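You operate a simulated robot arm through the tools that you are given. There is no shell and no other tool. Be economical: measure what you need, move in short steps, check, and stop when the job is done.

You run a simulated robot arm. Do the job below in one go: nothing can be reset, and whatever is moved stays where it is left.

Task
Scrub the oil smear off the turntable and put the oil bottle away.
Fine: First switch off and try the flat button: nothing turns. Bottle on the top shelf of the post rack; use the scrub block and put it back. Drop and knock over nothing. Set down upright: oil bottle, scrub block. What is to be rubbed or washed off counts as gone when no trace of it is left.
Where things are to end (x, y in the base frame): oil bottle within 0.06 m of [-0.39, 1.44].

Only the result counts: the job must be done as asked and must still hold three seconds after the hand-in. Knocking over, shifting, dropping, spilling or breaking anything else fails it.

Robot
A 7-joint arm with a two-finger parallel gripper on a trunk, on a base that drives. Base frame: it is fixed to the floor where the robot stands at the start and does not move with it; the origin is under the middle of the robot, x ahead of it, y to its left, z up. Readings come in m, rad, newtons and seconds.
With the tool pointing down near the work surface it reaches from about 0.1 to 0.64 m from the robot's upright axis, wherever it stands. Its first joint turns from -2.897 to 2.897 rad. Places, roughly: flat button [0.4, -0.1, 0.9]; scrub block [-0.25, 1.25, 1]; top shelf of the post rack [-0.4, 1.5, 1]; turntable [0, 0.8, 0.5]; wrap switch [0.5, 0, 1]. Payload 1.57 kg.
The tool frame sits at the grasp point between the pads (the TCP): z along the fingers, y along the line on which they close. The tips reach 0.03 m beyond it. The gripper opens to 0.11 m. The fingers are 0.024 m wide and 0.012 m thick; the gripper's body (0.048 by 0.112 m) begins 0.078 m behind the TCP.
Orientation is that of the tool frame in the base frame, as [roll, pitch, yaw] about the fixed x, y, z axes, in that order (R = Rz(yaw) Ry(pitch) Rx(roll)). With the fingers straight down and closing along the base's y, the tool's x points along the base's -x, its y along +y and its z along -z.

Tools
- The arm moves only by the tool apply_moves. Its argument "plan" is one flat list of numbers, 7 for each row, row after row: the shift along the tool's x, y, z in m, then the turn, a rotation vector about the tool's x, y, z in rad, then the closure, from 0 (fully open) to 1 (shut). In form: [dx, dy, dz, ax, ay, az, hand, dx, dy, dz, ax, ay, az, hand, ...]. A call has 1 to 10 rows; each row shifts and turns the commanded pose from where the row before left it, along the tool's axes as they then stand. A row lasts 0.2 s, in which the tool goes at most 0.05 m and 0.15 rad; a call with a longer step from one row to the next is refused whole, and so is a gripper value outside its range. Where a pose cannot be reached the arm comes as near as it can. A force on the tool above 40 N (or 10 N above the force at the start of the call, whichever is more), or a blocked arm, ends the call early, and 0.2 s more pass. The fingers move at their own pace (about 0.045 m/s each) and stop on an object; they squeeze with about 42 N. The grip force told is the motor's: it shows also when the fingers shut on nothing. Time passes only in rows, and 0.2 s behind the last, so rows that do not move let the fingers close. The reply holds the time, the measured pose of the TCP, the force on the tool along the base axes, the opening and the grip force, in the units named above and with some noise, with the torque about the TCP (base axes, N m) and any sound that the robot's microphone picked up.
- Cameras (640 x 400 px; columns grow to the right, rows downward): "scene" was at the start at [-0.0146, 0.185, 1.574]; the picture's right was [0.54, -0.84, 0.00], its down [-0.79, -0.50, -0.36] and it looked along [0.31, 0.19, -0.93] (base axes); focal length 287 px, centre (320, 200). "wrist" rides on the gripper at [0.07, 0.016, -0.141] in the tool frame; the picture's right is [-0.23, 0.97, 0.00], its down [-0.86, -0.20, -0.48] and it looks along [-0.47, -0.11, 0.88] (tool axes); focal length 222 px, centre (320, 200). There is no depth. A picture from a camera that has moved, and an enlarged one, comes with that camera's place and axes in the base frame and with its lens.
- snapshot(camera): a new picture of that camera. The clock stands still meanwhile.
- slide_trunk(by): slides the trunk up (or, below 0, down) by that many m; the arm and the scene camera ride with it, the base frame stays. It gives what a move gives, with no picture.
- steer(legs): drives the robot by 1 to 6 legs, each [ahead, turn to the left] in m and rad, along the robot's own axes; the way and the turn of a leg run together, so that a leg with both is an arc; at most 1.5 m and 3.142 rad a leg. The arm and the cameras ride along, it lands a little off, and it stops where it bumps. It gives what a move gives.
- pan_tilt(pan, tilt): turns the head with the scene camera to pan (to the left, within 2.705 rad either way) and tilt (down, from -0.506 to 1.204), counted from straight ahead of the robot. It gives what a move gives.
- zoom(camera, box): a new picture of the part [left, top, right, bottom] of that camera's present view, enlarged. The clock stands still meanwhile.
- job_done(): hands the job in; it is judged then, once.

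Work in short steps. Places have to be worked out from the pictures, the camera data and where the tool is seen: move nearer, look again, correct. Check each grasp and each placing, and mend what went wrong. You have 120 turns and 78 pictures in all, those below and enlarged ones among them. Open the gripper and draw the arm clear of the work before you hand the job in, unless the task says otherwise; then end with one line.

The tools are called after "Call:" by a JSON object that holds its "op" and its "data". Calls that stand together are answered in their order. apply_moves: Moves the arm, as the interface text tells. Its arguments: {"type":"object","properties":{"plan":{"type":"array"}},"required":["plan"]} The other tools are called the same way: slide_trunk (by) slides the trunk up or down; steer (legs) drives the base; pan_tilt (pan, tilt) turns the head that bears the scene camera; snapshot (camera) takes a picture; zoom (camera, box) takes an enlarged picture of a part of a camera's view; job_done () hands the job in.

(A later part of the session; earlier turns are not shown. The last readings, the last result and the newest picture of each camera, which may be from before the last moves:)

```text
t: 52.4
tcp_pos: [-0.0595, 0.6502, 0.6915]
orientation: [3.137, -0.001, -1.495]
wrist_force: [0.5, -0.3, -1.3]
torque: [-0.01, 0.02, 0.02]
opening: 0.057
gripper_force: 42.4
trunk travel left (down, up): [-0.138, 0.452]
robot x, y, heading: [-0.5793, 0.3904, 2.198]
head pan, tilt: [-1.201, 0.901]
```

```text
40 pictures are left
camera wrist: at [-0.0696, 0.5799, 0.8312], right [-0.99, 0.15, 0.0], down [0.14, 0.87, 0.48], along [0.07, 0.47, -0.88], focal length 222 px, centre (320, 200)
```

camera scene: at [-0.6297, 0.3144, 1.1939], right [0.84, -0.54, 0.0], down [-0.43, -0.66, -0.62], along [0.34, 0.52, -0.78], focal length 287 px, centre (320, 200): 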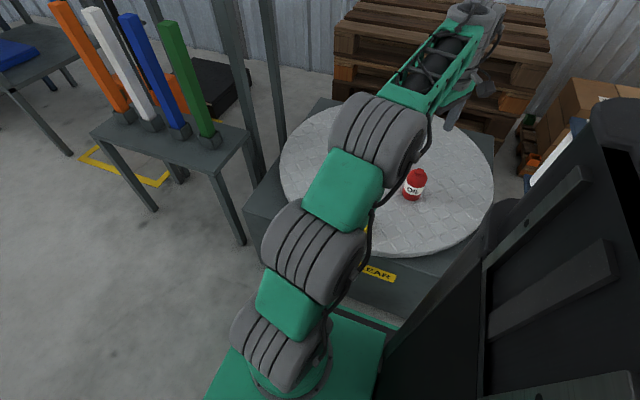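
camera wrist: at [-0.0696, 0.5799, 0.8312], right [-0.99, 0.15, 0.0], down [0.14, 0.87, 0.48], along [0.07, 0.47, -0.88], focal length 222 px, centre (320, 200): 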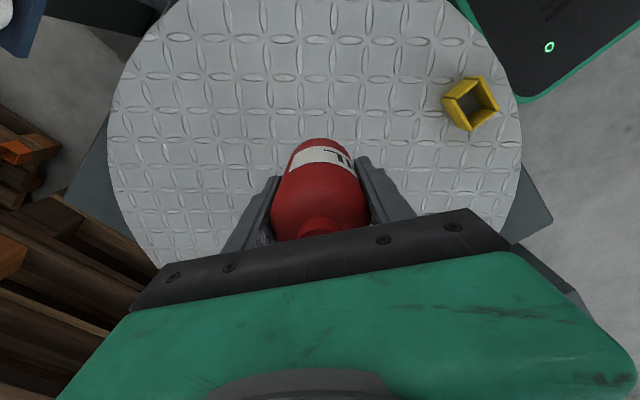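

The bottle is held firmly. I raise the trunk, lift and retract the arm a bit, then drive along the plate edge to the rack (bench corner near (-0.565,1.08), plate corner near (-0.52,0.93) must be cleared).

Call:
{"op": "slide_trunk", "data": {"by": 0.44}}

Call:
{"op": "apply_moves", "data": {"plan": [0.0113, 0.028, -0.028, 0, 0, 0, 0.8, 0.0113, 0.028, -0.028, 0, 0, 0, 0.8, 0.0113, 0.028, -0.028, 0, 0, 0, 0.8, 0.0113, 0.028, -0.028, 0, 0, 0, 0.8]}}

Call:
{"op": "pan_tilt", "data": {"pan": -0.5, "tilt": 1.1}}

Call:
{"op": "snapshot", "data": {"camera": "scene"}}

```text
refused: 0.44 is not a number from -0.4 to 0.4
```

```text
t: 53.4
tcp_pos: [-0.1675, 0.5954, 0.8001]
orientation: [3.141, 0.002, -1.497]
wrist_force: [0.3, 0.9, -1.5]
torque: [0.0, 0.07, -0.02]
opening: 0.0566
gripper_force: 41.5
trunk travel left (down, up): [-0.138, 0.452]
robot x, y, heading: [-0.5806, 0.3902, 2.192]
head pan, tilt: [-1.201, 0.901]
```

```text
t: 54.5
tcp_pos: [-0.1674, 0.5965, 0.8025]
orientation: [-3.142, 0.0, -1.496]
wrist_force: [0.7, 0.5, -0.8]
torque: [0.0, -0.01, 0.01]
opening: 0.0572
gripper_force: 42.0
trunk travel left (down, up): [-0.138, 0.452]
robot x, y, heading: [-0.5792, 0.3889, 2.194]
head pan, tilt: [-0.499, 1.1]
```

```text
39 pictures are left
camera scene: at [-0.6786, 0.3138, 1.18], right [0.99, 0.12, 0.0], down [0.11, -0.88, -0.45], along [-0.06, 0.45, -0.89], focal length 287 px, centre (320, 200)
```

scene: 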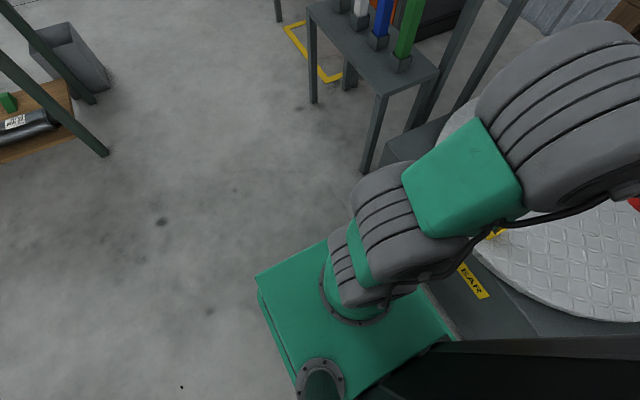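

Base half-width is about 0.2 and front about 0.26, so the path is clear. Raise the trunk and drive.

Call:
{"op": "slide_trunk", "data": {"by": 0.4}}

Call:
{"op": "steer", "data": {"legs": [[0, -0.2], [0.42, 0], [0.34, 0.2]]}}

Call:
{"op": "pan_tilt", "data": {"pan": -1.3, "tilt": 0.75}}

Call:
{"op": "snapshot", "data": {"camera": "scene"}}

Call:
{"op": "snapshot", "data": {"camera": "wrist"}}

```text
t: 58.3
tcp_pos: [-0.1666, 0.5963, 1.2024]
orientation: [-3.141, -0.001, -1.497]
wrist_force: [-0.1, 0.2, -0.8]
torque: [-0.01, -0.01, -0.02]
opening: 0.0573
gripper_force: 41.7
trunk travel left (down, up): [-0.538, 0.052]
robot x, y, heading: [-0.5798, 0.39, 2.197]
head pan, tilt: [-0.499, 1.1]
```

```text
t: 62.5
tcp_pos: [-0.3318, 0.9457, 1.2014]
orientation: [3.141, -0.001, -1.682]
wrist_force: [-0.4, -0.1, -1.6]
torque: [0.03, 0.0, 0.03]
opening: 0.057
gripper_force: 41.6
trunk travel left (down, up): [-0.538, 0.052]
robot x, y, heading: [-0.7846, 0.814, 1.847]
head pan, tilt: [-0.499, 1.1]
stopped in leg 3: the robot was blocked; the commanded pose is now the measured one
```

```text
t: 63.6
tcp_pos: [-0.332, 0.9443, 1.2026]
orientation: [-3.141, -0.001, -1.682]
wrist_force: [0.2, -1.0, -1.3]
torque: [0.01, 0.02, -0.02]
opening: 0.0571
gripper_force: 42.6
trunk travel left (down, up): [-0.538, 0.052]
robot x, y, heading: [-0.7836, 0.8157, 1.85]
head pan, tilt: [-1.3, 0.75]
```

```text
38 pictures are left
camera scene: at [-0.8454, 0.7575, 1.6057], right [0.52, -0.85, 0.0], down [-0.58, -0.35, -0.73], along [0.62, 0.38, -0.68], focal length 287 px, centre (320, 200)
```

scene: 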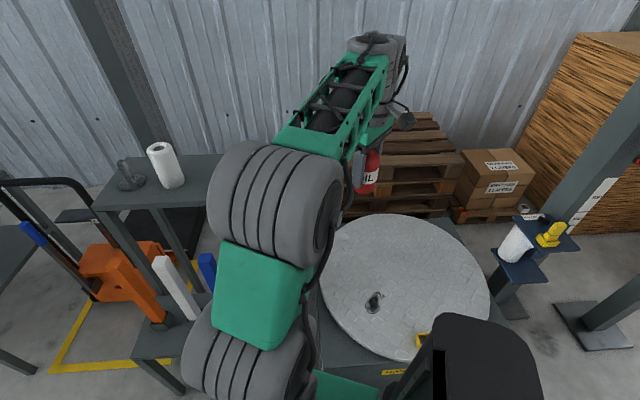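

```text
37 pictures are left
camera wrist: at [-0.3546, 0.8769, 1.3427], right [-0.94, 0.33, 0.0], down [0.29, 0.83, 0.48], along [0.16, 0.45, -0.88], focal length 222 px, centre (320, 200)
```

wrist: 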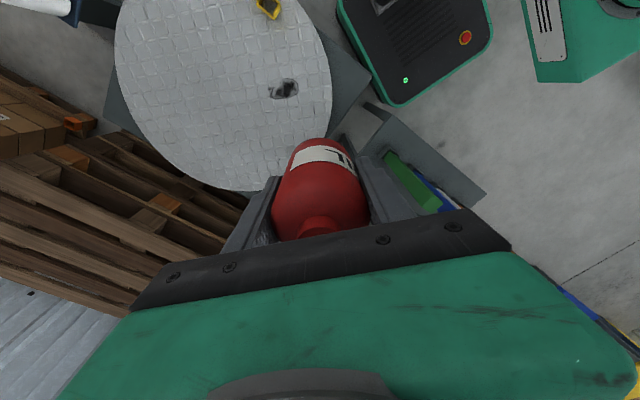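

The base was blocked in the last leg. I need to see what it touches before moving on.

Call:
{"op": "zoom", "data": {"camera": "wrist", "box": [320, 0, 520, 220]}}

Call:
{"op": "pan_tilt", "data": {"pan": -0.2, "tilt": 1.2}}

Call:
{"op": "snapshot", "data": {"camera": "scene"}}

```text
1.82 times, centred on (420, 110) of wrist
camera zoom: at [-0.3546, 0.8769, 1.3427], right [-0.94, 0.33, 0.0], down [0.29, 0.83, 0.48], along [0.16, 0.45, -0.88], focal length 404 px, centre (138, 364)
```

zoom: 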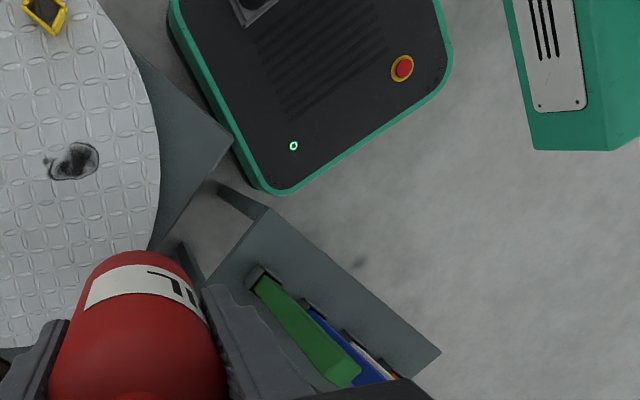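

```text
t: 65.0
tcp_pos: [-0.3313, 0.9443, 1.2025]
orientation: [3.141, 0.001, -1.683]
wrist_force: [0.6, 0.5, -1.2]
torque: [0.01, 0.03, 0.01]
opening: 0.0572
gripper_force: 41.9
trunk travel left (down, up): [-0.538, 0.052]
robot x, y, heading: [-0.7809, 0.8145, 1.843]
head pan, tilt: [-0.201, 1.201]
```

```text
35 pictures are left
camera scene: at [-0.9203, 0.7703, 1.574], right [1.0, 0.07, 0.0], down [0.07, -0.93, -0.36], along [-0.03, 0.36, -0.93], focal length 287 px, centre (320, 200)
```

scene: 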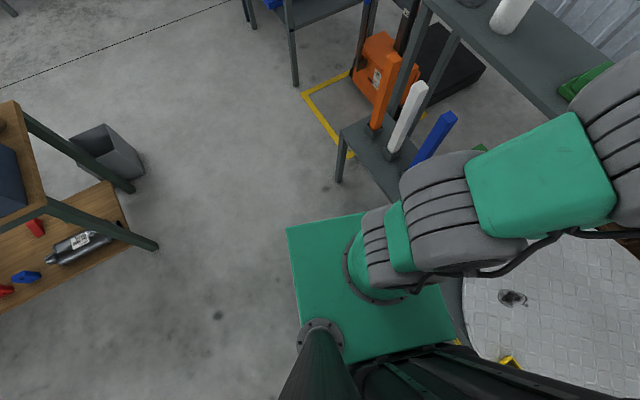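

The floor plinth (wider than the green box) rests near the plate corner; nothing appears displaced. From here the scrub block, smear and shelf spot are each about 0.56-0.70 m away, so I try reaching: swing the arm towards the rack first.

Call:
{"op": "apply_moves", "data": {"plan": [-0.0397, 0.0164, 0, 0, 0, -0.0916, 0.8, -0.0397, 0.0164, 0, 0, 0, -0.0916, 0.8, -0.0397, 0.0164, 0, 0, 0, -0.0916, 0.8, -0.0397, 0.0164, 0, 0, 0, -0.0916, 0.8, -0.0397, 0.0164, 0, 0, 0, -0.0916, 0.8, -0.0397, 0.0164, 0, 0, 0, -0.0916, 0.8, -0.0397, 0.0164, 0, 0, 0, -0.0916, 0.8, -0.0397, 0.0164, 0, 0, 0, -0.0916, 0.8]}}

Call:
{"op": "snapshot", "data": {"camera": "wrist"}}

```text
t: 66.8
tcp_pos: [-0.5241, 1.2219, 1.2008]
orientation: [-3.141, 0.002, -0.948]
wrist_force: [-1.0, -0.8, -1.1]
torque: [-0.04, -0.01, -0.02]
opening: 0.057
gripper_force: 42.0
trunk travel left (down, up): [-0.538, 0.052]
robot x, y, heading: [-0.7801, 0.8142, 1.846]
head pan, tilt: [-0.201, 1.201]
```

```text
34 pictures are left
camera wrist: at [-0.4946, 1.1551, 1.3424], right [-0.92, -0.38, 0.0], down [-0.34, 0.81, 0.48], along [-0.18, 0.44, -0.88], focal length 222 px, centre (320, 200)
```

wrist: 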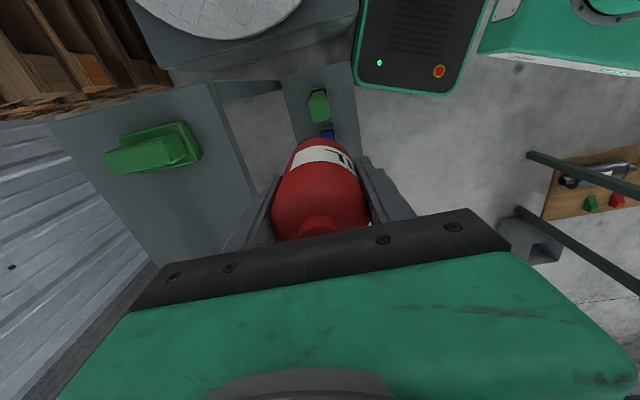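

The rack, scrub block (-0.311,1.322) and shelf edges are clear in view. I extend towards (-0.40,1.41), inside the tolerance, at height to test reach.

Call:
{"op": "apply_moves", "data": {"plan": [-0.016, -0.042, 0, 0, 0, 0, 0.8, -0.016, -0.042, 0, 0, 0, 0, 0.8, -0.016, -0.042, 0, 0, 0, 0, 0.8, -0.016, -0.042, 0, 0, 0, 0, 0.8, -0.016, -0.042, 0, 0, 0, 0, 0.8]}}

Call:
{"op": "snapshot", "data": {"camera": "wrist"}}

```text
t: 68.0
tcp_pos: [-0.4308, 1.3592, 1.2025]
orientation: [-3.138, 0.003, -0.949]
wrist_force: [-1.5, -0.3, 0.2]
torque: [0.1, -0.12, -0.03]
opening: 0.0568
gripper_force: 41.5
out of reach, approached as far as the arm can: row 4, 5
trunk travel left (down, up): [-0.538, 0.052]
robot x, y, heading: [-0.7814, 0.8156, 1.843]
head pan, tilt: [-0.201, 1.201]
```

```text
33 pictures are left
camera wrist: at [-0.4032, 1.2932, 1.3431], right [-0.92, -0.38, 0.0], down [-0.34, 0.81, 0.48], along [-0.18, 0.44, -0.88], focal length 222 px, centre (320, 200)
```

wrist: 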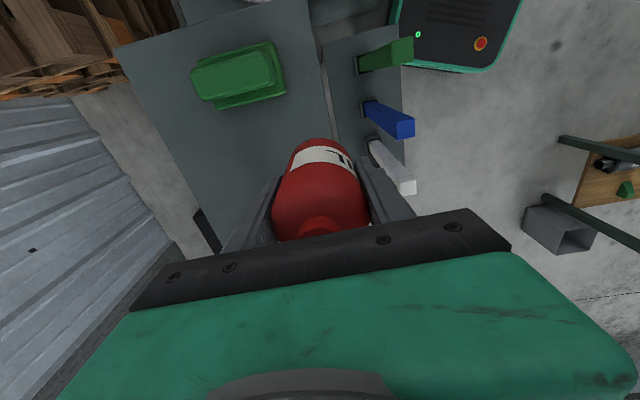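

The arm stops at r≈0.65 at this height. I lower the tool (bottle bottom still clear of the shelf) to see whether the reach grows.

Call:
{"op": "apply_moves", "data": {"plan": [0, 0, 0.03, 0, 0, 0, 0.8, 0, 0, 0.03, 0, 0, 0, 0.8, 0, 0, 0.03, 0, 0, 0, 0.8]}}

```text
t: 68.8
tcp_pos: [-0.4286, 1.3634, 1.109]
orientation: [-3.14, 0.0, -0.946]
wrist_force: [0.3, -0.6, -1.8]
torque: [0.02, -0.02, 0.02]
opening: 0.0569
gripper_force: 42.8
trunk travel left (down, up): [-0.538, 0.052]
robot x, y, heading: [-0.7846, 0.8156, 1.847]
head pan, tilt: [-0.201, 1.201]
```

Call:
{"op": "apply_moves", "data": {"plan": [-0.0106, -0.0252, 0, 0, 0, 0, 0.8, -0.0106, -0.0252, 0, 0, 0, 0, 0.8]}}

```text
t: 69.4
tcp_pos: [-0.4084, 1.395, 1.1074]
orientation: [-3.141, 0.0, -0.949]
wrist_force: [-0.3, -0.5, -1.1]
torque: [0.04, -0.01, -0.01]
opening: 0.0569
gripper_force: 41.7
out of reach, approached as far as the arm can: row 2
trunk travel left (down, up): [-0.538, 0.052]
robot x, y, heading: [-0.7796, 0.8151, 1.851]
head pan, tilt: [-0.201, 1.201]
```

Lower means more reach (0.69 m now). I lower a little more and extend a further ~2 cm.

Call:
{"op": "apply_moves", "data": {"plan": [0, 0, 0.025, 0, 0, 0, 0.8, -0.007, -0.02, 0, 0, 0, 0, 0.8, 0, 0, 0, 0, 0, 0, 0.8]}}

Call:
{"op": "snapshot", "data": {"camera": "wrist"}}

Call:
{"op": "pan_tilt", "data": {"pan": -0.9, "tilt": 0.7}}

Call:
{"op": "snapshot", "data": {"camera": "scene"}}

```text
t: 70.2
tcp_pos: [-0.4028, 1.4019, 1.0775]
orientation: [3.141, -0.001, -0.949]
wrist_force: [0.5, -1.0, -1.8]
torque: [0.01, 0.0, 0.02]
opening: 0.0568
gripper_force: 41.7
out of reach, approached as far as the arm can: row 2
trunk travel left (down, up): [-0.538, 0.052]
robot x, y, heading: [-0.7837, 0.8109, 1.847]
head pan, tilt: [-0.201, 1.201]
```

```text
32 pictures are left
camera wrist: at [-0.3746, 1.3377, 1.2181], right [-0.92, -0.38, 0.0], down [-0.34, 0.81, 0.48], along [-0.18, 0.44, -0.88], focal length 222 px, centre (320, 200)
```

wrist: 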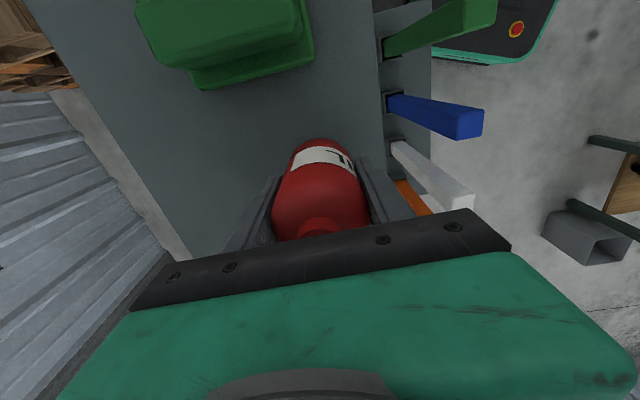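

```text
t: 71.2
tcp_pos: [-0.4033, 1.4023, 1.0781]
orientation: [-3.141, -0.001, -0.95]
wrist_force: [0.3, 0.3, -1.2]
torque: [0.0, 0.02, 0.01]
opening: 0.057
gripper_force: 42.0
trunk travel left (down, up): [-0.538, 0.052]
robot x, y, heading: [-0.7803, 0.8124, 1.85]
head pan, tilt: [-0.901, 0.7]
```

```text
31 pictures are left
camera scene: at [-0.8665, 0.7836, 1.6099], right [0.81, -0.58, 0.0], down [-0.38, -0.52, -0.76], along [0.45, 0.62, -0.64], focal length 287 px, centre (320, 200)
```

scene: 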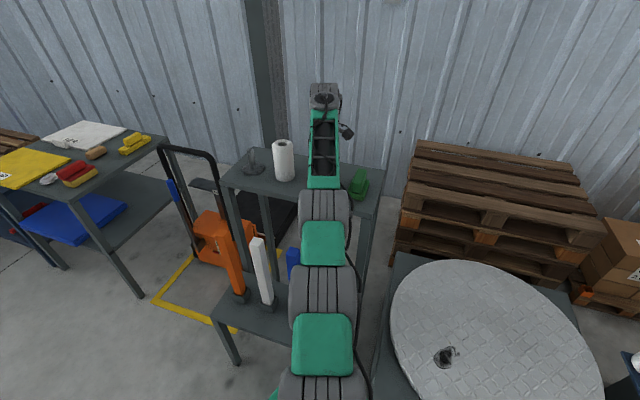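

The bottle is over the shelf at (-0.403,1.402), within 0.04 m of the goal. I lower it gently, watching the force.

Call:
{"op": "apply_moves", "data": {"plan": [0, 0, 0.005, 0, 0, 0, 0.8, 0, 0, 0.005, 0, 0, 0, 0.8, 0, 0, 0.003, 0, 0, 0, 0.8]}}

```text
t: 72.0
tcp_pos: [-0.4044, 1.4048, 1.0645]
orientation: [3.141, 0.0, -0.951]
wrist_force: [0.4, 0.0, -2.1]
torque: [-0.02, 0.01, -0.03]
opening: 0.0568
gripper_force: 41.7
trunk travel left (down, up): [-0.538, 0.052]
robot x, y, heading: [-0.7839, 0.8154, 1.847]
head pan, tilt: [-0.901, 0.7]
```

Call:
{"op": "apply_moves", "data": {"plan": [0, 0, 0.003, 0, 0, 0, 0.8, 0, 0, 0.003, 0, 0, 0, 0.8, 0, 0, 0.003, 0, 0, 0, 0.8]}}

```text
t: 72.8
tcp_pos: [-0.4026, 1.403, 1.0558]
orientation: [3.139, 0.0, -0.95]
wrist_force: [-0.4, -0.5, -1.1]
torque: [-0.03, -0.02, -0.02]
opening: 0.0567
gripper_force: 42.1
trunk travel left (down, up): [-0.538, 0.052]
robot x, y, heading: [-0.7814, 0.8128, 1.847]
head pan, tilt: [-0.901, 0.7]
```

Still no contact; continuing down in small steps.

Call:
{"op": "apply_moves", "data": {"plan": [0, 0, 0.003, 0, 0, 0, 0.8, 0, 0, 0.003, 0, 0, 0, 0.8, 0, 0, 0.002, 0, 0, 0, 0.8]}}

Call:
{"op": "snapshot", "data": {"camera": "wrist"}}

```text
t: 73.6
tcp_pos: [-0.4038, 1.4029, 1.0505]
orientation: [-3.139, 0.001, -0.947]
wrist_force: [0.4, 1.4, 9.7]
torque: [-0.14, 0.15, 0.01]
opening: 0.0569
gripper_force: 41.2
trunk travel left (down, up): [-0.538, 0.052]
robot x, y, heading: [-0.7814, 0.8153, 1.846]
head pan, tilt: [-0.901, 0.7]
```

```text
30 pictures are left
camera wrist: at [-0.3756, 1.3355, 1.1911], right [-0.92, -0.38, 0.0], down [-0.34, 0.81, 0.48], along [-0.18, 0.44, -0.88], focal length 222 px, centre (320, 200)
```

wrist: 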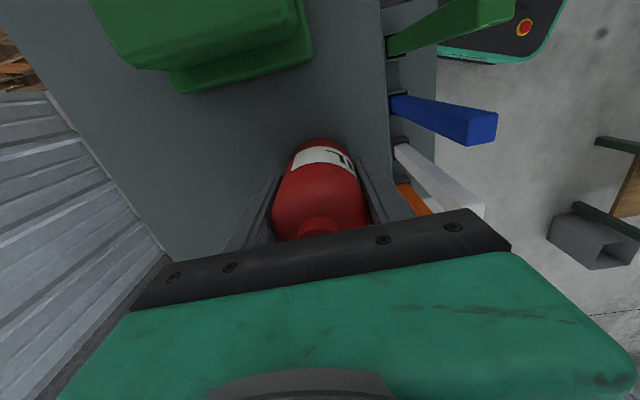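

Contact at TCP z 1.050 (10 N). I release the bottle and rise straight up.

Call:
{"op": "apply_moves", "data": {"plan": [0, 0, 0, 0, 0, 0, 0.4, 0, 0, 0, 0, 0, 0, 0.25, 0, 0, 0, 0, 0, 0, 0.2, 0, 0, 0, 0, 0, 0, 0.2]}}

Call:
{"op": "apply_moves", "data": {"plan": [0, 0, -0.02, 0, 0, 0, 0.2, 0, 0, -0.02, 0, 0, 0, 0.2, 0.006, 0.015, -0.03, 0, 0, 0, 0.2, 0.012, 0.03, -0.03, 0, 0, 0, 0.2, 0.012, 0.03, -0.03, 0, 0, 0, 0.2, 0.012, 0.03, -0.03, 0, 0, 0, 0.2]}}

Call:
{"op": "snapshot", "data": {"camera": "wrist"}}

```text
t: 74.6
tcp_pos: [-0.4048, 1.4028, 1.0485]
orientation: [-3.141, 0.001, -0.949]
wrist_force: [-0.4, -0.1, 0.4]
torque: [0.02, -0.01, 0.0]
opening: 0.0882
gripper_force: 0.1
trunk travel left (down, up): [-0.538, 0.052]
robot x, y, heading: [-0.7833, 0.8137, 1.846]
head pan, tilt: [-0.901, 0.7]
```

```text
t: 76.0
tcp_pos: [-0.4639, 1.3044, 1.2091]
orientation: [3.14, -0.001, -0.949]
wrist_force: [-0.3, 0.1, 0.4]
torque: [0.01, -0.02, -0.01]
opening: 0.0878
gripper_force: 0.0
trunk travel left (down, up): [-0.538, 0.052]
robot x, y, heading: [-0.782, 0.8118, 1.845]
head pan, tilt: [-0.901, 0.7]
```

```text
29 pictures are left
camera wrist: at [-0.4361, 1.2393, 1.35], right [-0.92, -0.38, 0.0], down [-0.34, 0.81, 0.48], along [-0.18, 0.44, -0.88], focal length 222 px, centre (320, 200)
```

wrist: 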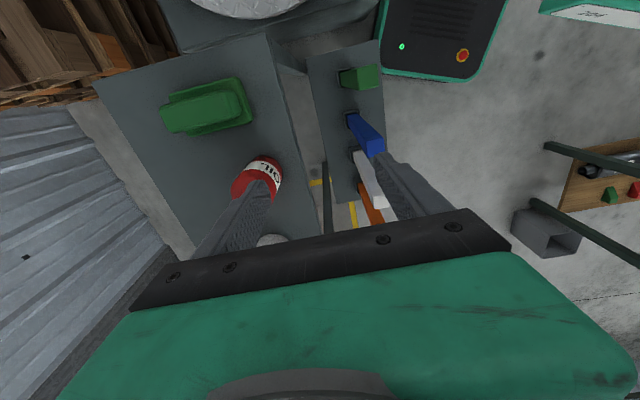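

The bottle appears upright on the shelf. Now I zoom in on the scrub block to work out its orientation.

Call:
{"op": "zoom", "data": {"camera": "wrist", "box": [130, 50, 330, 175]}}

Call:
{"op": "zoom", "data": {"camera": "scene", "box": [220, 110, 420, 235]}}

```text
3.20 times, centred on (230, 112) of wrist
camera zoom: at [-0.4361, 1.2393, 1.35], right [-0.92, -0.38, 0.0], down [-0.34, 0.81, 0.48], along [-0.18, 0.44, -0.88], focal length 711 px, centre (608, 480)
```

zoom: 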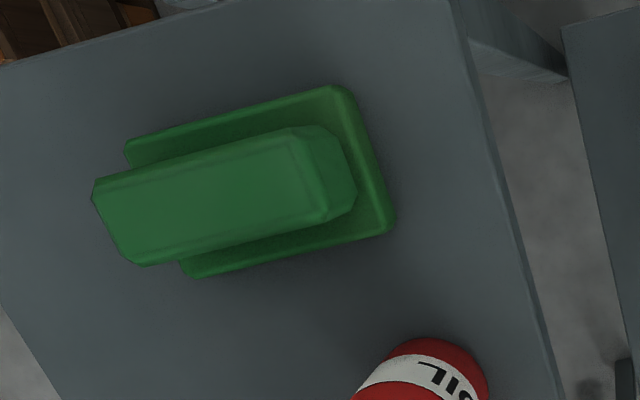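

```text
3.20 times, centred on (320, 172) of scene
camera zoom: at [-0.8672, 0.7826, 1.6099], right [0.81, -0.59, 0.0], down [-0.38, -0.52, -0.77], along [0.45, 0.62, -0.64], focal length 920 px, centre (320, 288)
```

zoom: 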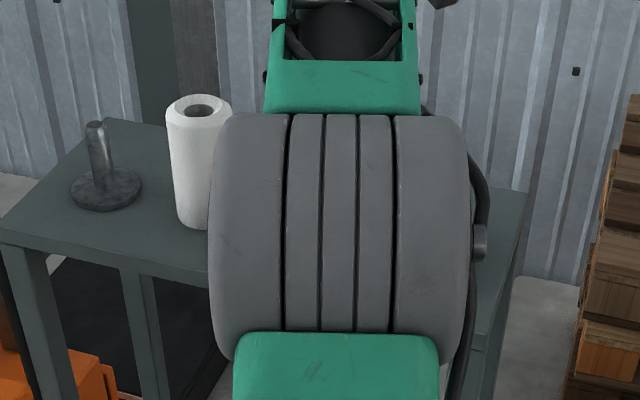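

Block base is about 0.10×0.056 m, centred (-0.310,1.329), long axis along (0.83,0.55), handle top about z 1.055. I raise the trunk 5 cm for reach and rotate the gripper to close across the handle.

Call:
{"op": "slide_trunk", "data": {"by": 0.05}}

Call:
{"op": "apply_moves", "data": {"plan": [0, 0, 0, 0, 0, 0.145, 0.3, 0, 0, 0, 0, 0, 0.145, 0.3, 0, 0, 0, 0, 0, 0.145, 0.3, 0, 0, 0, 0, 0, 0.145, 0.3, 0, 0, 0, 0, 0, 0.145, 0.3, 0, 0, 0, 0, 0, 0.145, 0.3, 0, 0, 0, 0, 0, 0.145, 0.3, 0, 0, 0, 0, 0, 0.145, 0.3, 0, 0, 0, 0, 0, 0.145, 0.3, 0, 0, 0, 0, 0, 0.145, 0.3]}}

Call:
{"op": "apply_moves", "data": {"plan": [0, 0, 0, 0, 0, 0.148, 0.3]}}

Call:
{"op": "snapshot", "data": {"camera": "wrist"}}

```text
t: 77.0
tcp_pos: [-0.4627, 1.3074, 1.2583]
orientation: [-3.141, 0.0, -0.949]
wrist_force: [-0.8, -0.5, -1.6]
torque: [-0.01, -0.04, 0.0]
opening: 0.0881
gripper_force: 0.1
trunk travel left (down, up): [-0.588, 0.002]
robot x, y, heading: [-0.7846, 0.8139, 1.842]
head pan, tilt: [-0.901, 0.7]
```

```text
t: 79.2
tcp_pos: [-0.4624, 1.3068, 1.2573]
orientation: [3.141, -0.001, -2.402]
wrist_force: [0.6, -0.9, -0.2]
torque: [0.01, 0.0, 0.04]
opening: 0.0772
gripper_force: 0.0
trunk travel left (down, up): [-0.588, 0.002]
robot x, y, heading: [-0.7789, 0.8126, 1.847]
head pan, tilt: [-0.901, 0.7]
```

```text
t: 79.6
tcp_pos: [-0.4637, 1.3043, 1.2596]
orientation: [-3.141, 0.0, -2.55]
wrist_force: [0.6, 0.1, -0.5]
torque: [0.02, 0.02, -0.01]
opening: 0.0773
gripper_force: 0.0
trunk travel left (down, up): [-0.588, 0.002]
robot x, y, heading: [-0.7846, 0.8149, 1.847]
head pan, tilt: [-0.901, 0.7]
```

```text
26 pictures are left
camera wrist: at [-0.5294, 1.2803, 1.3997], right [-0.36, 0.93, 0.0], down [0.82, 0.31, 0.48], along [0.45, 0.17, -0.88], focal length 222 px, centre (320, 200)
```

wrist: 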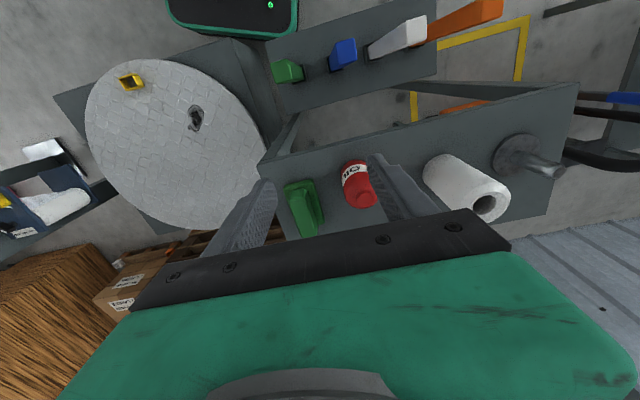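

Bottle upright, scrub handle lined up with the closing direction. I move over the block, to z≈1.14.

Call:
{"op": "apply_moves", "data": {"plan": [-0.0333, -0.0158, 0.02, 0, 0, 0, 0.3, -0.0333, -0.0158, 0.03, 0, 0, 0, 0.3, -0.0333, -0.0158, 0.03, 0, 0, 0, 0.3, -0.0333, -0.0158, 0.03, 0, 0, 0, 0.3]}}

Call:
{"op": "snapshot", "data": {"camera": "wrist"}}

```text
t: 80.6
tcp_pos: [-0.3277, 1.3253, 1.157]
orientation: [3.141, 0.001, -2.548]
wrist_force: [0.4, 0.3, -1.2]
torque: [0.02, -0.01, 0.02]
opening: 0.0771
gripper_force: 0.0
out of reach, approached as far as the arm can: row 4
trunk travel left (down, up): [-0.588, 0.002]
robot x, y, heading: [-0.779, 0.8151, 1.844]
head pan, tilt: [-0.901, 0.7]
```

```text
25 pictures are left
camera wrist: at [-0.3951, 1.3001, 1.297], right [-0.36, 0.93, 0.0], down [0.82, 0.31, 0.48], along [0.45, 0.17, -0.88], focal length 222 px, centre (320, 200)
```

wrist: 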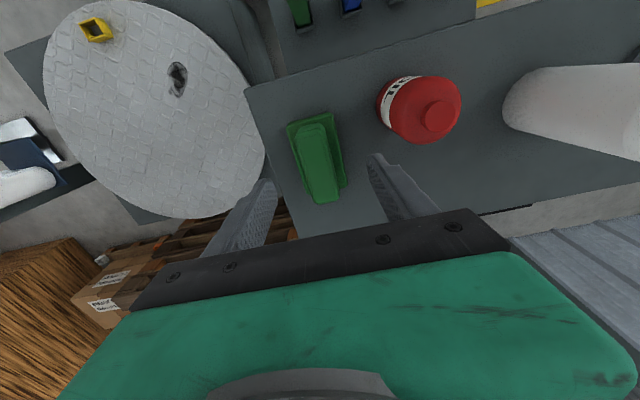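

Handle centre is about (-0.309,1.327). I descend and nudge towards it.

Call:
{"op": "apply_moves", "data": {"plan": [0, -0.009, 0.03, 0, 0, 0, 0.3, -0.006, 0, 0.025, 0, 0, 0, 0.3, -0.008, 0, 0.02, 0, 0, 0, 0.3]}}

Call:
{"op": "snapshot", "data": {"camera": "wrist"}}

```text
t: 81.4
tcp_pos: [-0.3149, 1.3261, 1.0792]
orientation: [-3.14, 0.002, -2.546]
wrist_force: [-0.5, 0.8, 0.7]
torque: [0.0, -0.02, -0.02]
opening: 0.0773
gripper_force: 0.0
trunk travel left (down, up): [-0.588, 0.002]
robot x, y, heading: [-0.7821, 0.8145, 1.841]
head pan, tilt: [-0.901, 0.7]
```

```text
24 pictures are left
camera wrist: at [-0.3798, 1.3012, 1.2205], right [-0.36, 0.93, 0.0], down [0.82, 0.31, 0.48], along [0.45, 0.17, -0.88], focal length 222 px, centre (320, 200)
```

wrist: 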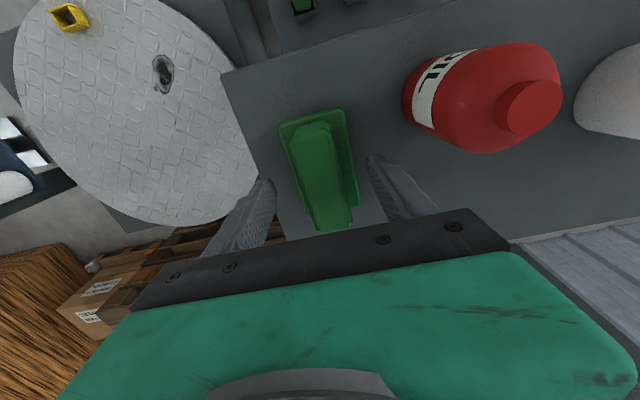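

Fingers straddle the handle centrally. Down to z≈1.057 and close.

Call:
{"op": "apply_moves", "data": {"plan": [-0.004, 0, 0.012, 0, 0, 0, 0.3, 0, 0, 0.01, 0, 0, 0, 0.3, 0, 0, 0, 0, 0, 0, 0.6, 0, 0, 0, 0, 0, 0, 0.8, 0, 0, 0, 0, 0, 0, 0.9, 0, 0, 0, 0, 0, 0, 0.9]}}

Call:
{"op": "snapshot", "data": {"camera": "wrist"}}

```text
t: 82.8
tcp_pos: [-0.3099, 1.3286, 1.0583]
orientation: [-3.141, 0.001, -2.545]
wrist_force: [0.1, 0.8, -0.5]
torque: [0.04, 0.0, 0.02]
opening: 0.0336
gripper_force: 24.1
trunk travel left (down, up): [-0.588, 0.002]
robot x, y, heading: [-0.7813, 0.8146, 1.851]
head pan, tilt: [-0.901, 0.7]
```

```text
23 pictures are left
camera wrist: at [-0.376, 1.3034, 1.1986], right [-0.36, 0.93, 0.0], down [0.82, 0.31, 0.48], along [0.45, 0.17, -0.88], focal length 222 px, centre (320, 200)
```

wrist: 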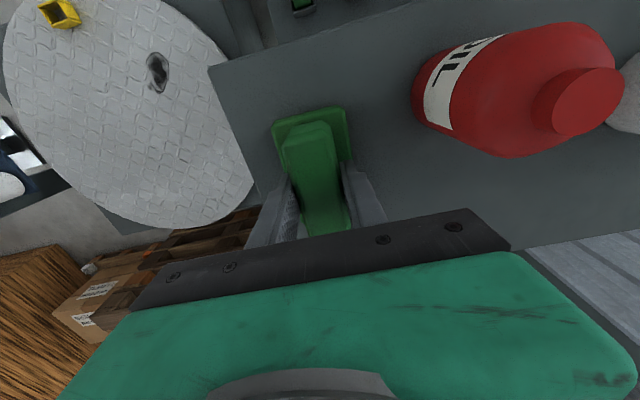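

Handle held at 0.034 m. I lift straight, then retract towards the robot.

Call:
{"op": "apply_moves", "data": {"plan": [0, 0, -0.015, 0, 0, 0, 0.9, 0, 0, -0.025, 0, 0, 0, 0.9, 0.01, -0.003, -0.025, 0, 0, 0, 0.9, 0.035, -0.009, -0.03, 0, 0, 0, 0.9, 0.035, -0.009, -0.03, 0, 0, 0, 0.9, 0.035, -0.009, -0.02, 0, 0, 0, 0.9, 0.035, -0.009, 0, 0, 0, 0, 0.9]}}

Call:
{"op": "snapshot", "data": {"camera": "wrist"}}

```text
t: 84.4
tcp_pos: [-0.4096, 1.2116, 1.2031]
orientation: [-3.14, 0.0, -2.547]
wrist_force: [0.1, 0.0, -1.0]
torque: [0.0, 0.02, 0.04]
opening: 0.0333
gripper_force: 41.6
trunk travel left (down, up): [-0.588, 0.002]
robot x, y, heading: [-0.7829, 0.8147, 1.846]
head pan, tilt: [-0.901, 0.7]
```

```text
22 pictures are left
camera wrist: at [-0.4753, 1.1863, 1.3441], right [-0.36, 0.93, 0.0], down [0.82, 0.31, 0.48], along [0.45, 0.17, -0.88], focal length 222 px, centre (320, 200)
```

wrist: 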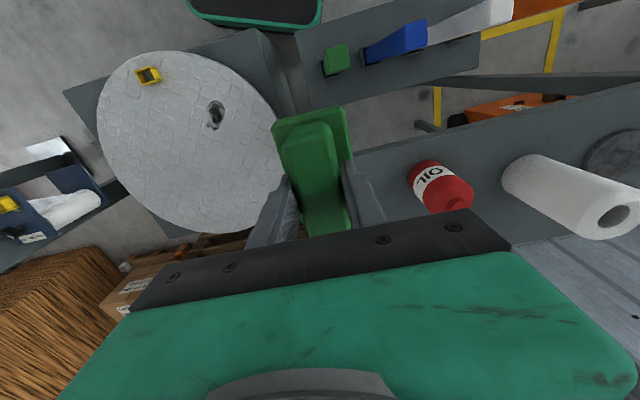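

Block held level. Now I swing clockwise over the turntable and lower the trunk.

Call:
{"op": "apply_moves", "data": {"plan": [-0.0081, -0.0443, 0, 0, 0, 0.0825, 0.9, -0.0081, -0.0443, 0, 0, 0, 0.0825, 0.9, -0.0081, -0.0443, 0, 0, 0, 0.0825, 0.9, -0.0081, -0.0443, 0, 0, 0, 0.0825, 0.9, -0.0081, -0.0443, 0, 0, 0, 0.0825, 0.9, -0.0081, -0.0443, 0, 0, 0, 0.0825, 0.9, -0.0081, -0.0443, 0, 0, 0, 0.0825, 0.9, -0.0081, -0.0443, 0, 0, 0, 0.0825, 0.9, -0.0081, -0.0443, 0, 0, 0, 0.0825, 0.9]}}

Call:
{"op": "slide_trunk", "data": {"by": -0.4}}

Call:
{"op": "slide_trunk", "data": {"by": -0.1}}

Call:
{"op": "snapshot", "data": {"camera": "wrist"}}

```text
t: 86.4
tcp_pos: [-0.2389, 0.855, 1.2042]
orientation: [-3.141, -0.002, 2.991]
wrist_force: [0.1, -0.2, -0.1]
torque: [0.0, -0.01, 0.02]
opening: 0.0331
gripper_force: 41.5
trunk travel left (down, up): [-0.588, 0.002]
robot x, y, heading: [-0.7846, 0.8134, 1.842]
head pan, tilt: [-0.901, 0.7]
```

```text
t: 90.2
tcp_pos: [-0.2392, 0.8569, 0.8043]
orientation: [-3.141, 0.0, 2.993]
wrist_force: [0.2, 0.5, -0.2]
torque: [-0.01, -0.03, 0.03]
opening: 0.0333
gripper_force: 41.5
trunk travel left (down, up): [-0.188, 0.402]
robot x, y, heading: [-0.781, 0.8175, 1.843]
head pan, tilt: [-0.901, 0.7]
```

```text
t: 91.5
tcp_pos: [-0.2385, 0.8567, 0.7043]
orientation: [-3.14, 0.001, 2.996]
wrist_force: [-0.9, 0.8, -0.9]
torque: [0.03, 0.02, -0.01]
opening: 0.0331
gripper_force: 41.3
trunk travel left (down, up): [-0.088, 0.502]
robot x, y, heading: [-0.7814, 0.8145, 1.847]
head pan, tilt: [-0.901, 0.7]
```

```text
21 pictures are left
camera wrist: at [-0.3045, 0.8822, 0.8451], right [0.37, 0.93, 0.0], down [0.82, -0.32, 0.48], along [0.44, -0.18, -0.88], focal length 222 px, centre (320, 200)
```

wrist: 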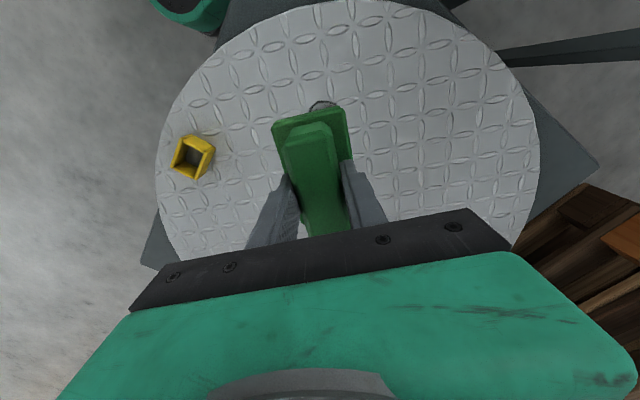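

The block hovers over the smear (x -0.28..-0.17, y 0.83..0.895). I centre it and go down slowly until contact.

Call:
{"op": "apply_moves", "data": {"plan": [-0.013, 0.006, 0.04, 0, 0, 0, 0.9, 0, 0, 0.045, 0, 0, 0, 0.9, 0, 0, 0.045, 0, 0, 0, 0.9, 0, 0, 0.02, 0, 0, 0, 0.9]}}

Call:
{"op": "apply_moves", "data": {"plan": [0, 0, 0.006, 0, 0, 0, 0.9, 0, 0, 0.006, 0, 0, 0, 0.9, 0, 0, 0.005, 0, 0, 0, 0.9]}}

```text
t: 92.5
tcp_pos: [-0.2246, 0.86, 0.5518]
orientation: [-3.141, 0.0, 2.994]
wrist_force: [-0.1, 0.0, -0.3]
torque: [0.02, 0.02, 0.01]
opening: 0.0332
gripper_force: 41.2
trunk travel left (down, up): [-0.088, 0.502]
robot x, y, heading: [-0.7819, 0.8137, 1.844]
head pan, tilt: [-0.901, 0.7]
```

```text
t: 93.3
tcp_pos: [-0.2252, 0.8598, 0.5366]
orientation: [-3.141, 0.001, 2.993]
wrist_force: [-0.2, 0.4, -0.5]
torque: [0.02, -0.01, 0.04]
opening: 0.0333
gripper_force: 41.0
trunk travel left (down, up): [-0.088, 0.502]
robot x, y, heading: [-0.784, 0.8126, 1.851]
head pan, tilt: [-0.901, 0.7]
```

Call:
{"op": "apply_moves", "data": {"plan": [0, 0, 0.004, 0, 0, 0, 0.9, 0, 0, 0.004, 0, 0, 0, 0.9, 0, 0, 0.003, 0, 0, 0, 0.9]}}

```text
t: 94.1
tcp_pos: [-0.2252, 0.8601, 0.528]
orientation: [3.141, 0.002, 2.991]
wrist_force: [-1.1, 0.6, 4.2]
torque: [0.11, 0.38, -0.05]
opening: 0.0333
gripper_force: 41.8
trunk travel left (down, up): [-0.088, 0.502]
robot x, y, heading: [-0.7856, 0.8159, 1.843]
head pan, tilt: [-0.901, 0.7]
```

Contact at TCP z≈0.528. I press slightly and scrub across and along the smear.

Call:
{"op": "apply_moves", "data": {"plan": [0, 0, 0.003, 0, 0, 0, 0.9, 0, 0.03, 0, 0, 0, 0, 0.9, 0, -0.03, 0, 0, 0, 0, 0.9, 0, -0.03, 0, 0, 0, 0, 0.9, 0, 0.03, 0, 0, 0, 0, 0.9, 0.03, 0, 0, 0, 0, 0, 0.9, -0.03, 0, 0, 0, 0, 0, 0.9, -0.03, 0, 0, 0, 0, 0, 0.9, 0.03, 0, 0, 0, 0, 0, 0.9]}}

```text
t: 96.1
tcp_pos: [-0.2238, 0.8591, 0.5252]
orientation: [-3.141, 0.004, 2.993]
wrist_force: [7.3, -0.3, 18.5]
torque: [0.03, -0.07, 0.01]
opening: 0.0335
gripper_force: 41.1
trunk travel left (down, up): [-0.088, 0.502]
robot x, y, heading: [-0.7822, 0.8158, 1.845]
head pan, tilt: [-0.901, 0.7]
```

Pressing at 18 N, the grip holds. More strokes covering the corners of the smear area.

Call:
{"op": "apply_moves", "data": {"plan": [0.025, 0.03, 0, 0, 0, 0, 0.9, 0, -0.03, 0, 0, 0, 0, 0.9, 0, -0.03, 0, 0, 0, 0, 0.9, -0.025, 0, 0, 0, 0, 0, 0.9, -0.025, 0, 0, 0, 0, 0, 0.9, 0, 0.03, 0, 0, 0, 0, 0.9, 0, 0.03, 0, 0, 0, 0, 0.9, 0.03, 0, 0, 0, 0, 0, 0.9, 0.02, -0.03, 0, 0, 0, 0, 0.9, -0.025, 0, 0, 0, 0, 0, 0.9]}}

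Call:
{"op": "apply_moves", "data": {"plan": [0, 0, -0.015, 0, 0, 0, 0.9, 0, 0.01, -0.04, 0, 0, 0, 0.9, -0.03, 0.03, -0.02, 0, 0, 0, 0.9, -0.045, 0, -0.02, 0, 0, 0, 0.9, -0.045, 0, -0.02, 0, 0, 0, 0.9]}}

Call:
{"op": "snapshot", "data": {"camera": "wrist"}}

```text
t: 98.3
tcp_pos: [-0.2266, 0.8601, 0.5236]
orientation: [3.142, 0.002, 2.994]
wrist_force: [-7.2, -0.5, 22.5]
torque: [-0.15, -0.75, -0.01]
opening: 0.0335
gripper_force: 41.6
trunk travel left (down, up): [-0.088, 0.502]
robot x, y, heading: [-0.78, 0.8138, 1.851]
head pan, tilt: [-0.901, 0.7]
```

```text
t: 99.5
tcp_pos: [-0.1318, 0.8885, 0.6243]
orientation: [-3.14, 0.001, 2.996]
wrist_force: [1.7, 0.6, -0.4]
torque: [-0.04, 0.11, 0.0]
opening: 0.0332
gripper_force: 41.3
out of reach, approached as far as the arm can: row 5
trunk travel left (down, up): [-0.088, 0.502]
robot x, y, heading: [-0.7805, 0.8196, 1.854]
head pan, tilt: [-0.901, 0.7]
```

```text
20 pictures are left
camera wrist: at [-0.1985, 0.9152, 0.7663], right [0.37, 0.93, 0.0], down [0.82, -0.32, 0.48], along [0.45, -0.18, -0.88], focal length 222 px, centre (320, 200)
```

wrist: 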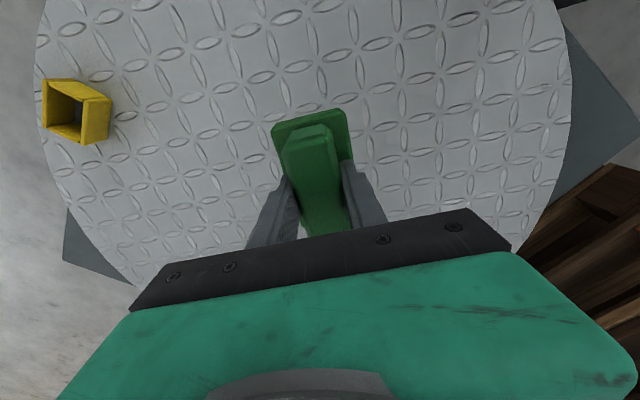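

The smear area projects to about (268,74) in this view. I zoom in for any trace.

Call:
{"op": "zoom", "data": {"camera": "wrist", "box": [140, 0, 400, 160]}}

```text
2.46 times, centred on (270, 80) of wrist
camera zoom: at [-0.1985, 0.9152, 0.7663], right [0.37, 0.93, 0.0], down [0.82, -0.32, 0.48], along [0.45, -0.18, -0.88], focal length 547 px, centre (443, 495)
```

zoom: 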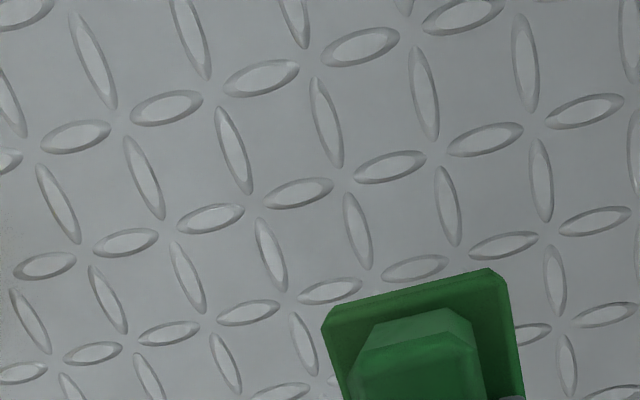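

Clean so far; part of the area is hidden behind the block. I retract and raise, then look again.

Call:
{"op": "apply_moves", "data": {"plan": [0.034, -0.016, -0.028, 0, 0, 0, 0.9, 0.034, -0.016, -0.028, 0, 0, 0, 0.9, 0.034, -0.016, -0.024, 0, 0, 0, 0.9]}}

Call:
{"op": "slide_trunk", "data": {"by": 0.4}}

Call:
{"op": "slide_trunk", "data": {"by": 0.1}}

Call:
{"op": "apply_moves", "data": {"plan": [0.0074, 0.0443, 0, 0, 0, -0.0825, 0.9, 0.0074, 0.0443, 0, 0, 0, -0.0825, 0.9, 0.0074, 0.0443, 0, 0, 0, -0.0825, 0.9, 0.0074, 0.0443, 0, 0, 0, -0.0825, 0.9, 0.0074, 0.0443, 0, 0, 0, -0.0825, 0.9, 0.0074, 0.0443, 0, 0, 0, -0.0825, 0.9, 0.0074, 0.0443, 0, 0, 0, -0.0825, 0.9, 0.0074, 0.0443, 0, 0, 0, -0.0825, 0.9, 0.0074, 0.0443, 0, 0, 0, -0.0825, 0.9]}}

Call:
{"op": "snapshot", "data": {"camera": "wrist"}}

```text
t: 100.3
tcp_pos: [-0.2432, 0.8555, 0.7042]
orientation: [3.141, -0.003, 2.994]
wrist_force: [0.3, -0.9, -2.5]
torque: [-0.02, 0.01, -0.01]
opening: 0.0329
gripper_force: 41.4
trunk travel left (down, up): [-0.088, 0.502]
robot x, y, heading: [-0.7836, 0.8137, 1.843]
head pan, tilt: [-0.901, 0.7]
```

```text
t: 104.2
tcp_pos: [-0.2423, 0.8541, 1.1062]
orientation: [3.141, -0.001, 2.992]
wrist_force: [-0.2, 0.3, -0.9]
torque: [-0.04, -0.01, -0.04]
opening: 0.0332
gripper_force: 41.2
trunk travel left (down, up): [-0.488, 0.102]
robot x, y, heading: [-0.7801, 0.8167, 1.844]
head pan, tilt: [-0.901, 0.7]
```

```text
t: 105.5
tcp_pos: [-0.2424, 0.8545, 1.206]
orientation: [3.142, 0.0, 2.993]
wrist_force: [0.0, 0.6, 0.0]
torque: [0.0, 0.0, 0.01]
opening: 0.0334
gripper_force: 41.0
trunk travel left (down, up): [-0.588, 0.002]
robot x, y, heading: [-0.7844, 0.8098, 1.844]
head pan, tilt: [-0.901, 0.7]
```

```text
t: 107.5
tcp_pos: [-0.379, 1.227, 1.206]
orientation: [3.141, -0.001, -2.545]
wrist_force: [0.0, -0.6, -0.8]
torque: [0.0, 0.0, -0.03]
opening: 0.0335
gripper_force: 41.8
trunk travel left (down, up): [-0.588, 0.002]
robot x, y, heading: [-0.7859, 0.8146, 1.842]
head pan, tilt: [-0.901, 0.7]
```

```text
18 pictures are left
camera wrist: at [-0.4453, 1.2018, 1.3469], right [-0.36, 0.93, 0.0], down [0.82, 0.31, 0.48], along [0.45, 0.17, -0.88], focal length 222 px, centre (320, 200)
```

wrist: 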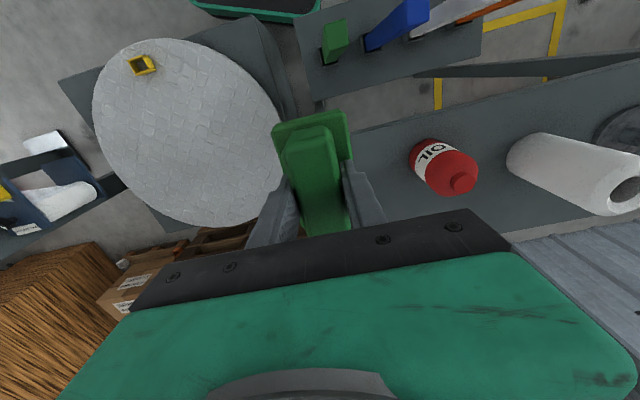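

Call:
{"op": "zoom", "data": {"camera": "wrist", "box": [130, 50, 290, 170]}}

Call:
{"op": "apply_moves", "data": {"plan": [-0.02, 0.005, 0, 0, 0, 0, 0.9]}}

```text
3.33 times, centred on (210, 110) of wrist
camera zoom: at [-0.4453, 1.2018, 1.3469], right [-0.36, 0.93, 0.0], down [0.82, 0.31, 0.48], along [0.45, 0.17, -0.88], focal length 740 px, centre (687, 500)
```

zoom: 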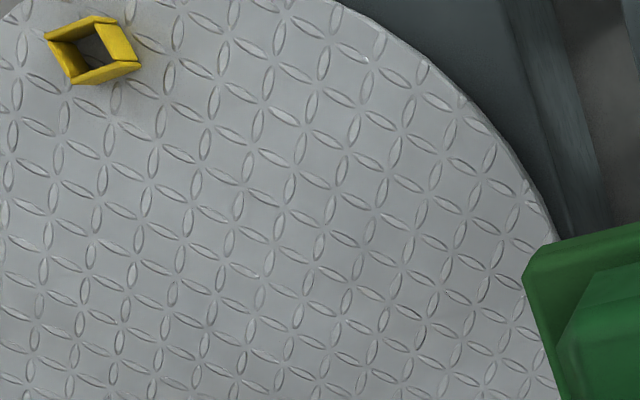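

```text
t: 107.9
tcp_pos: [-0.3649, 1.2422, 1.2059]
orientation: [3.141, -0.001, -2.546]
wrist_force: [-0.1, 0.1, -0.8]
torque: [0.02, 0.02, 0.02]
opening: 0.0331
gripper_force: 41.5
trunk travel left (down, up): [-0.588, 0.002]
robot x, y, heading: [-0.7798, 0.8132, 1.84]
head pan, tilt: [-0.901, 0.7]
```

The turntable is spotless. Now I bring the block back over its original spot (-0.310,1.329).

Call:
{"op": "apply_moves", "data": {"plan": [-0.03, 0.0135, 0.02, 0, 0, 0, 0.9, -0.03, 0.0135, 0.03, 0, 0, 0, 0.9, 0, 0, 0.03, 0, 0, 0, 0.9, -0.017, 0.007, 0.02, 0, 0, 0, 0.9, -0.017, 0.0067, 0.02, 0, 0, 0, 0.9]}}

Call:
{"op": "snapshot", "data": {"camera": "wrist"}}

```text
t: 109.1
tcp_pos: [-0.3103, 1.3288, 1.0855]
orientation: [-3.141, -0.001, -2.546]
wrist_force: [-1.1, 0.4, -0.2]
torque: [0.01, 0.02, -0.01]
opening: 0.0334
gripper_force: 41.2
trunk travel left (down, up): [-0.588, 0.002]
robot x, y, heading: [-0.7858, 0.8128, 1.845]
head pan, tilt: [-0.901, 0.7]
```

```text
16 pictures are left
camera wrist: at [-0.3748, 1.3042, 1.2269], right [-0.36, 0.93, 0.0], down [0.82, 0.31, 0.48], along [0.45, 0.17, -0.88], focal length 222 px, centre (320, 200)
```

wrist: 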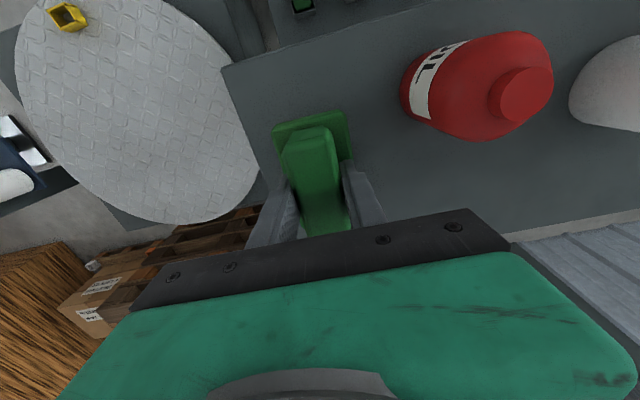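

Exactly over the original spot. Lowering gently to contact at about z 1.058.

Call:
{"op": "apply_moves", "data": {"plan": [0, 0, 0.01, 0, 0, 0, 0.9, 0, 0, 0.008, 0, 0, 0, 0.9, 0, 0, 0.005, 0, 0, 0, 0.9, 0, 0, 0.003, 0, 0, 0, 0.9]}}

```text
t: 110.1
tcp_pos: [-0.3077, 1.3277, 1.0593]
orientation: [3.14, 0.0, -2.545]
wrist_force: [-0.8, 0.1, -1.3]
torque: [0.02, 0.0, 0.0]
opening: 0.033
gripper_force: 41.0
trunk travel left (down, up): [-0.588, 0.002]
robot x, y, heading: [-0.7816, 0.8176, 1.846]
head pan, tilt: [-0.901, 0.7]
```

Call:
{"op": "apply_moves", "data": {"plan": [0, 0, 0.002, 0, 0, 0, 0.9, 0, 0, 0.001, 0, 0, 0, 0.9]}}

```text
t: 110.7
tcp_pos: [-0.3082, 1.3285, 1.0563]
orientation: [3.141, -0.001, -2.547]
wrist_force: [-0.2, -0.2, -0.8]
torque: [0.01, 0.02, 0.0]
opening: 0.0336
gripper_force: 40.9
trunk travel left (down, up): [-0.588, 0.002]
robot x, y, heading: [-0.7803, 0.8132, 1.848]
head pan, tilt: [-0.901, 0.7]
```

Call:
{"op": "apply_moves", "data": {"plan": [0, 0, 0.002, 0, 0, 0, 0.9, 0, 0, 0.001, 0, 0, 0, 0.9, 0, 0, 0, 0, 0, 0, 0.9]}}

```text
t: 111.5
tcp_pos: [-0.3085, 1.3288, 1.0534]
orientation: [-3.141, 0.001, -2.548]
wrist_force: [-0.2, 1.3, 5.3]
torque: [0.22, -0.28, 0.03]
opening: 0.0332
gripper_force: 41.7
trunk travel left (down, up): [-0.588, 0.002]
robot x, y, heading: [-0.7788, 0.8162, 1.851]
head pan, tilt: [-0.901, 0.7]
```

Contact (5 N). I release the block and rise straight, then retract.

Call:
{"op": "apply_moves", "data": {"plan": [0, 0, 0, 0, 0, 0, 0.6, 0, 0, 0, 0, 0, 0, 0.4, 0, 0, 0, 0, 0, 0, 0.3, 0, 0, 0, 0, 0, 0, 0.3]}}

Call:
{"op": "apply_moves", "data": {"plan": [0, 0, -0.015, 0, 0, 0, 0.3, 0, 0, -0.025, 0, 0, 0, 0.3, 0.005, -0.001, -0.025, 0, 0, 0, 0.3, 0.03, -0.006, -0.03, 0, 0, 0, 0.3, 0.035, -0.006, -0.03, 0, 0, 0, 0.3, 0.035, -0.006, -0.03, 0, 0, 0, 0.3, 0.045, -0.009, 0, 0, 0, 0, 0.3, 0.045, -0.009, 0, 0, 0, 0, 0.3]}}

Call:
{"op": "snapshot", "data": {"camera": "wrist"}}

```text
t: 112.5
tcp_pos: [-0.3084, 1.3286, 1.0523]
orientation: [3.141, -0.001, -2.545]
wrist_force: [0.6, -1.0, 0.1]
torque: [-0.03, 0.01, 0.01]
opening: 0.0769
gripper_force: 0.0
trunk travel left (down, up): [-0.588, 0.002]
robot x, y, heading: [-0.7843, 0.8149, 1.847]
head pan, tilt: [-0.901, 0.7]
```

```text
t: 114.3
tcp_pos: [-0.4518, 1.1885, 1.2068]
orientation: [3.141, -0.002, -2.547]
wrist_force: [0.1, 0.0, -0.3]
torque: [0.06, 0.0, -0.03]
opening: 0.0771
gripper_force: 0.1
trunk travel left (down, up): [-0.588, 0.002]
robot x, y, heading: [-0.7864, 0.8165, 1.848]
head pan, tilt: [-0.901, 0.7]
```

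```text
15 pictures are left
camera wrist: at [-0.5168, 1.1606, 1.3472], right [-0.36, 0.93, 0.0], down [0.82, 0.31, 0.48], along [0.45, 0.17, -0.88], focal length 222 px, centre (320, 200)
```

wrist: 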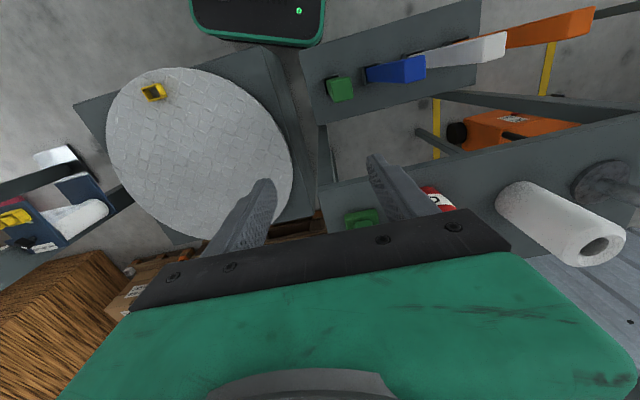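

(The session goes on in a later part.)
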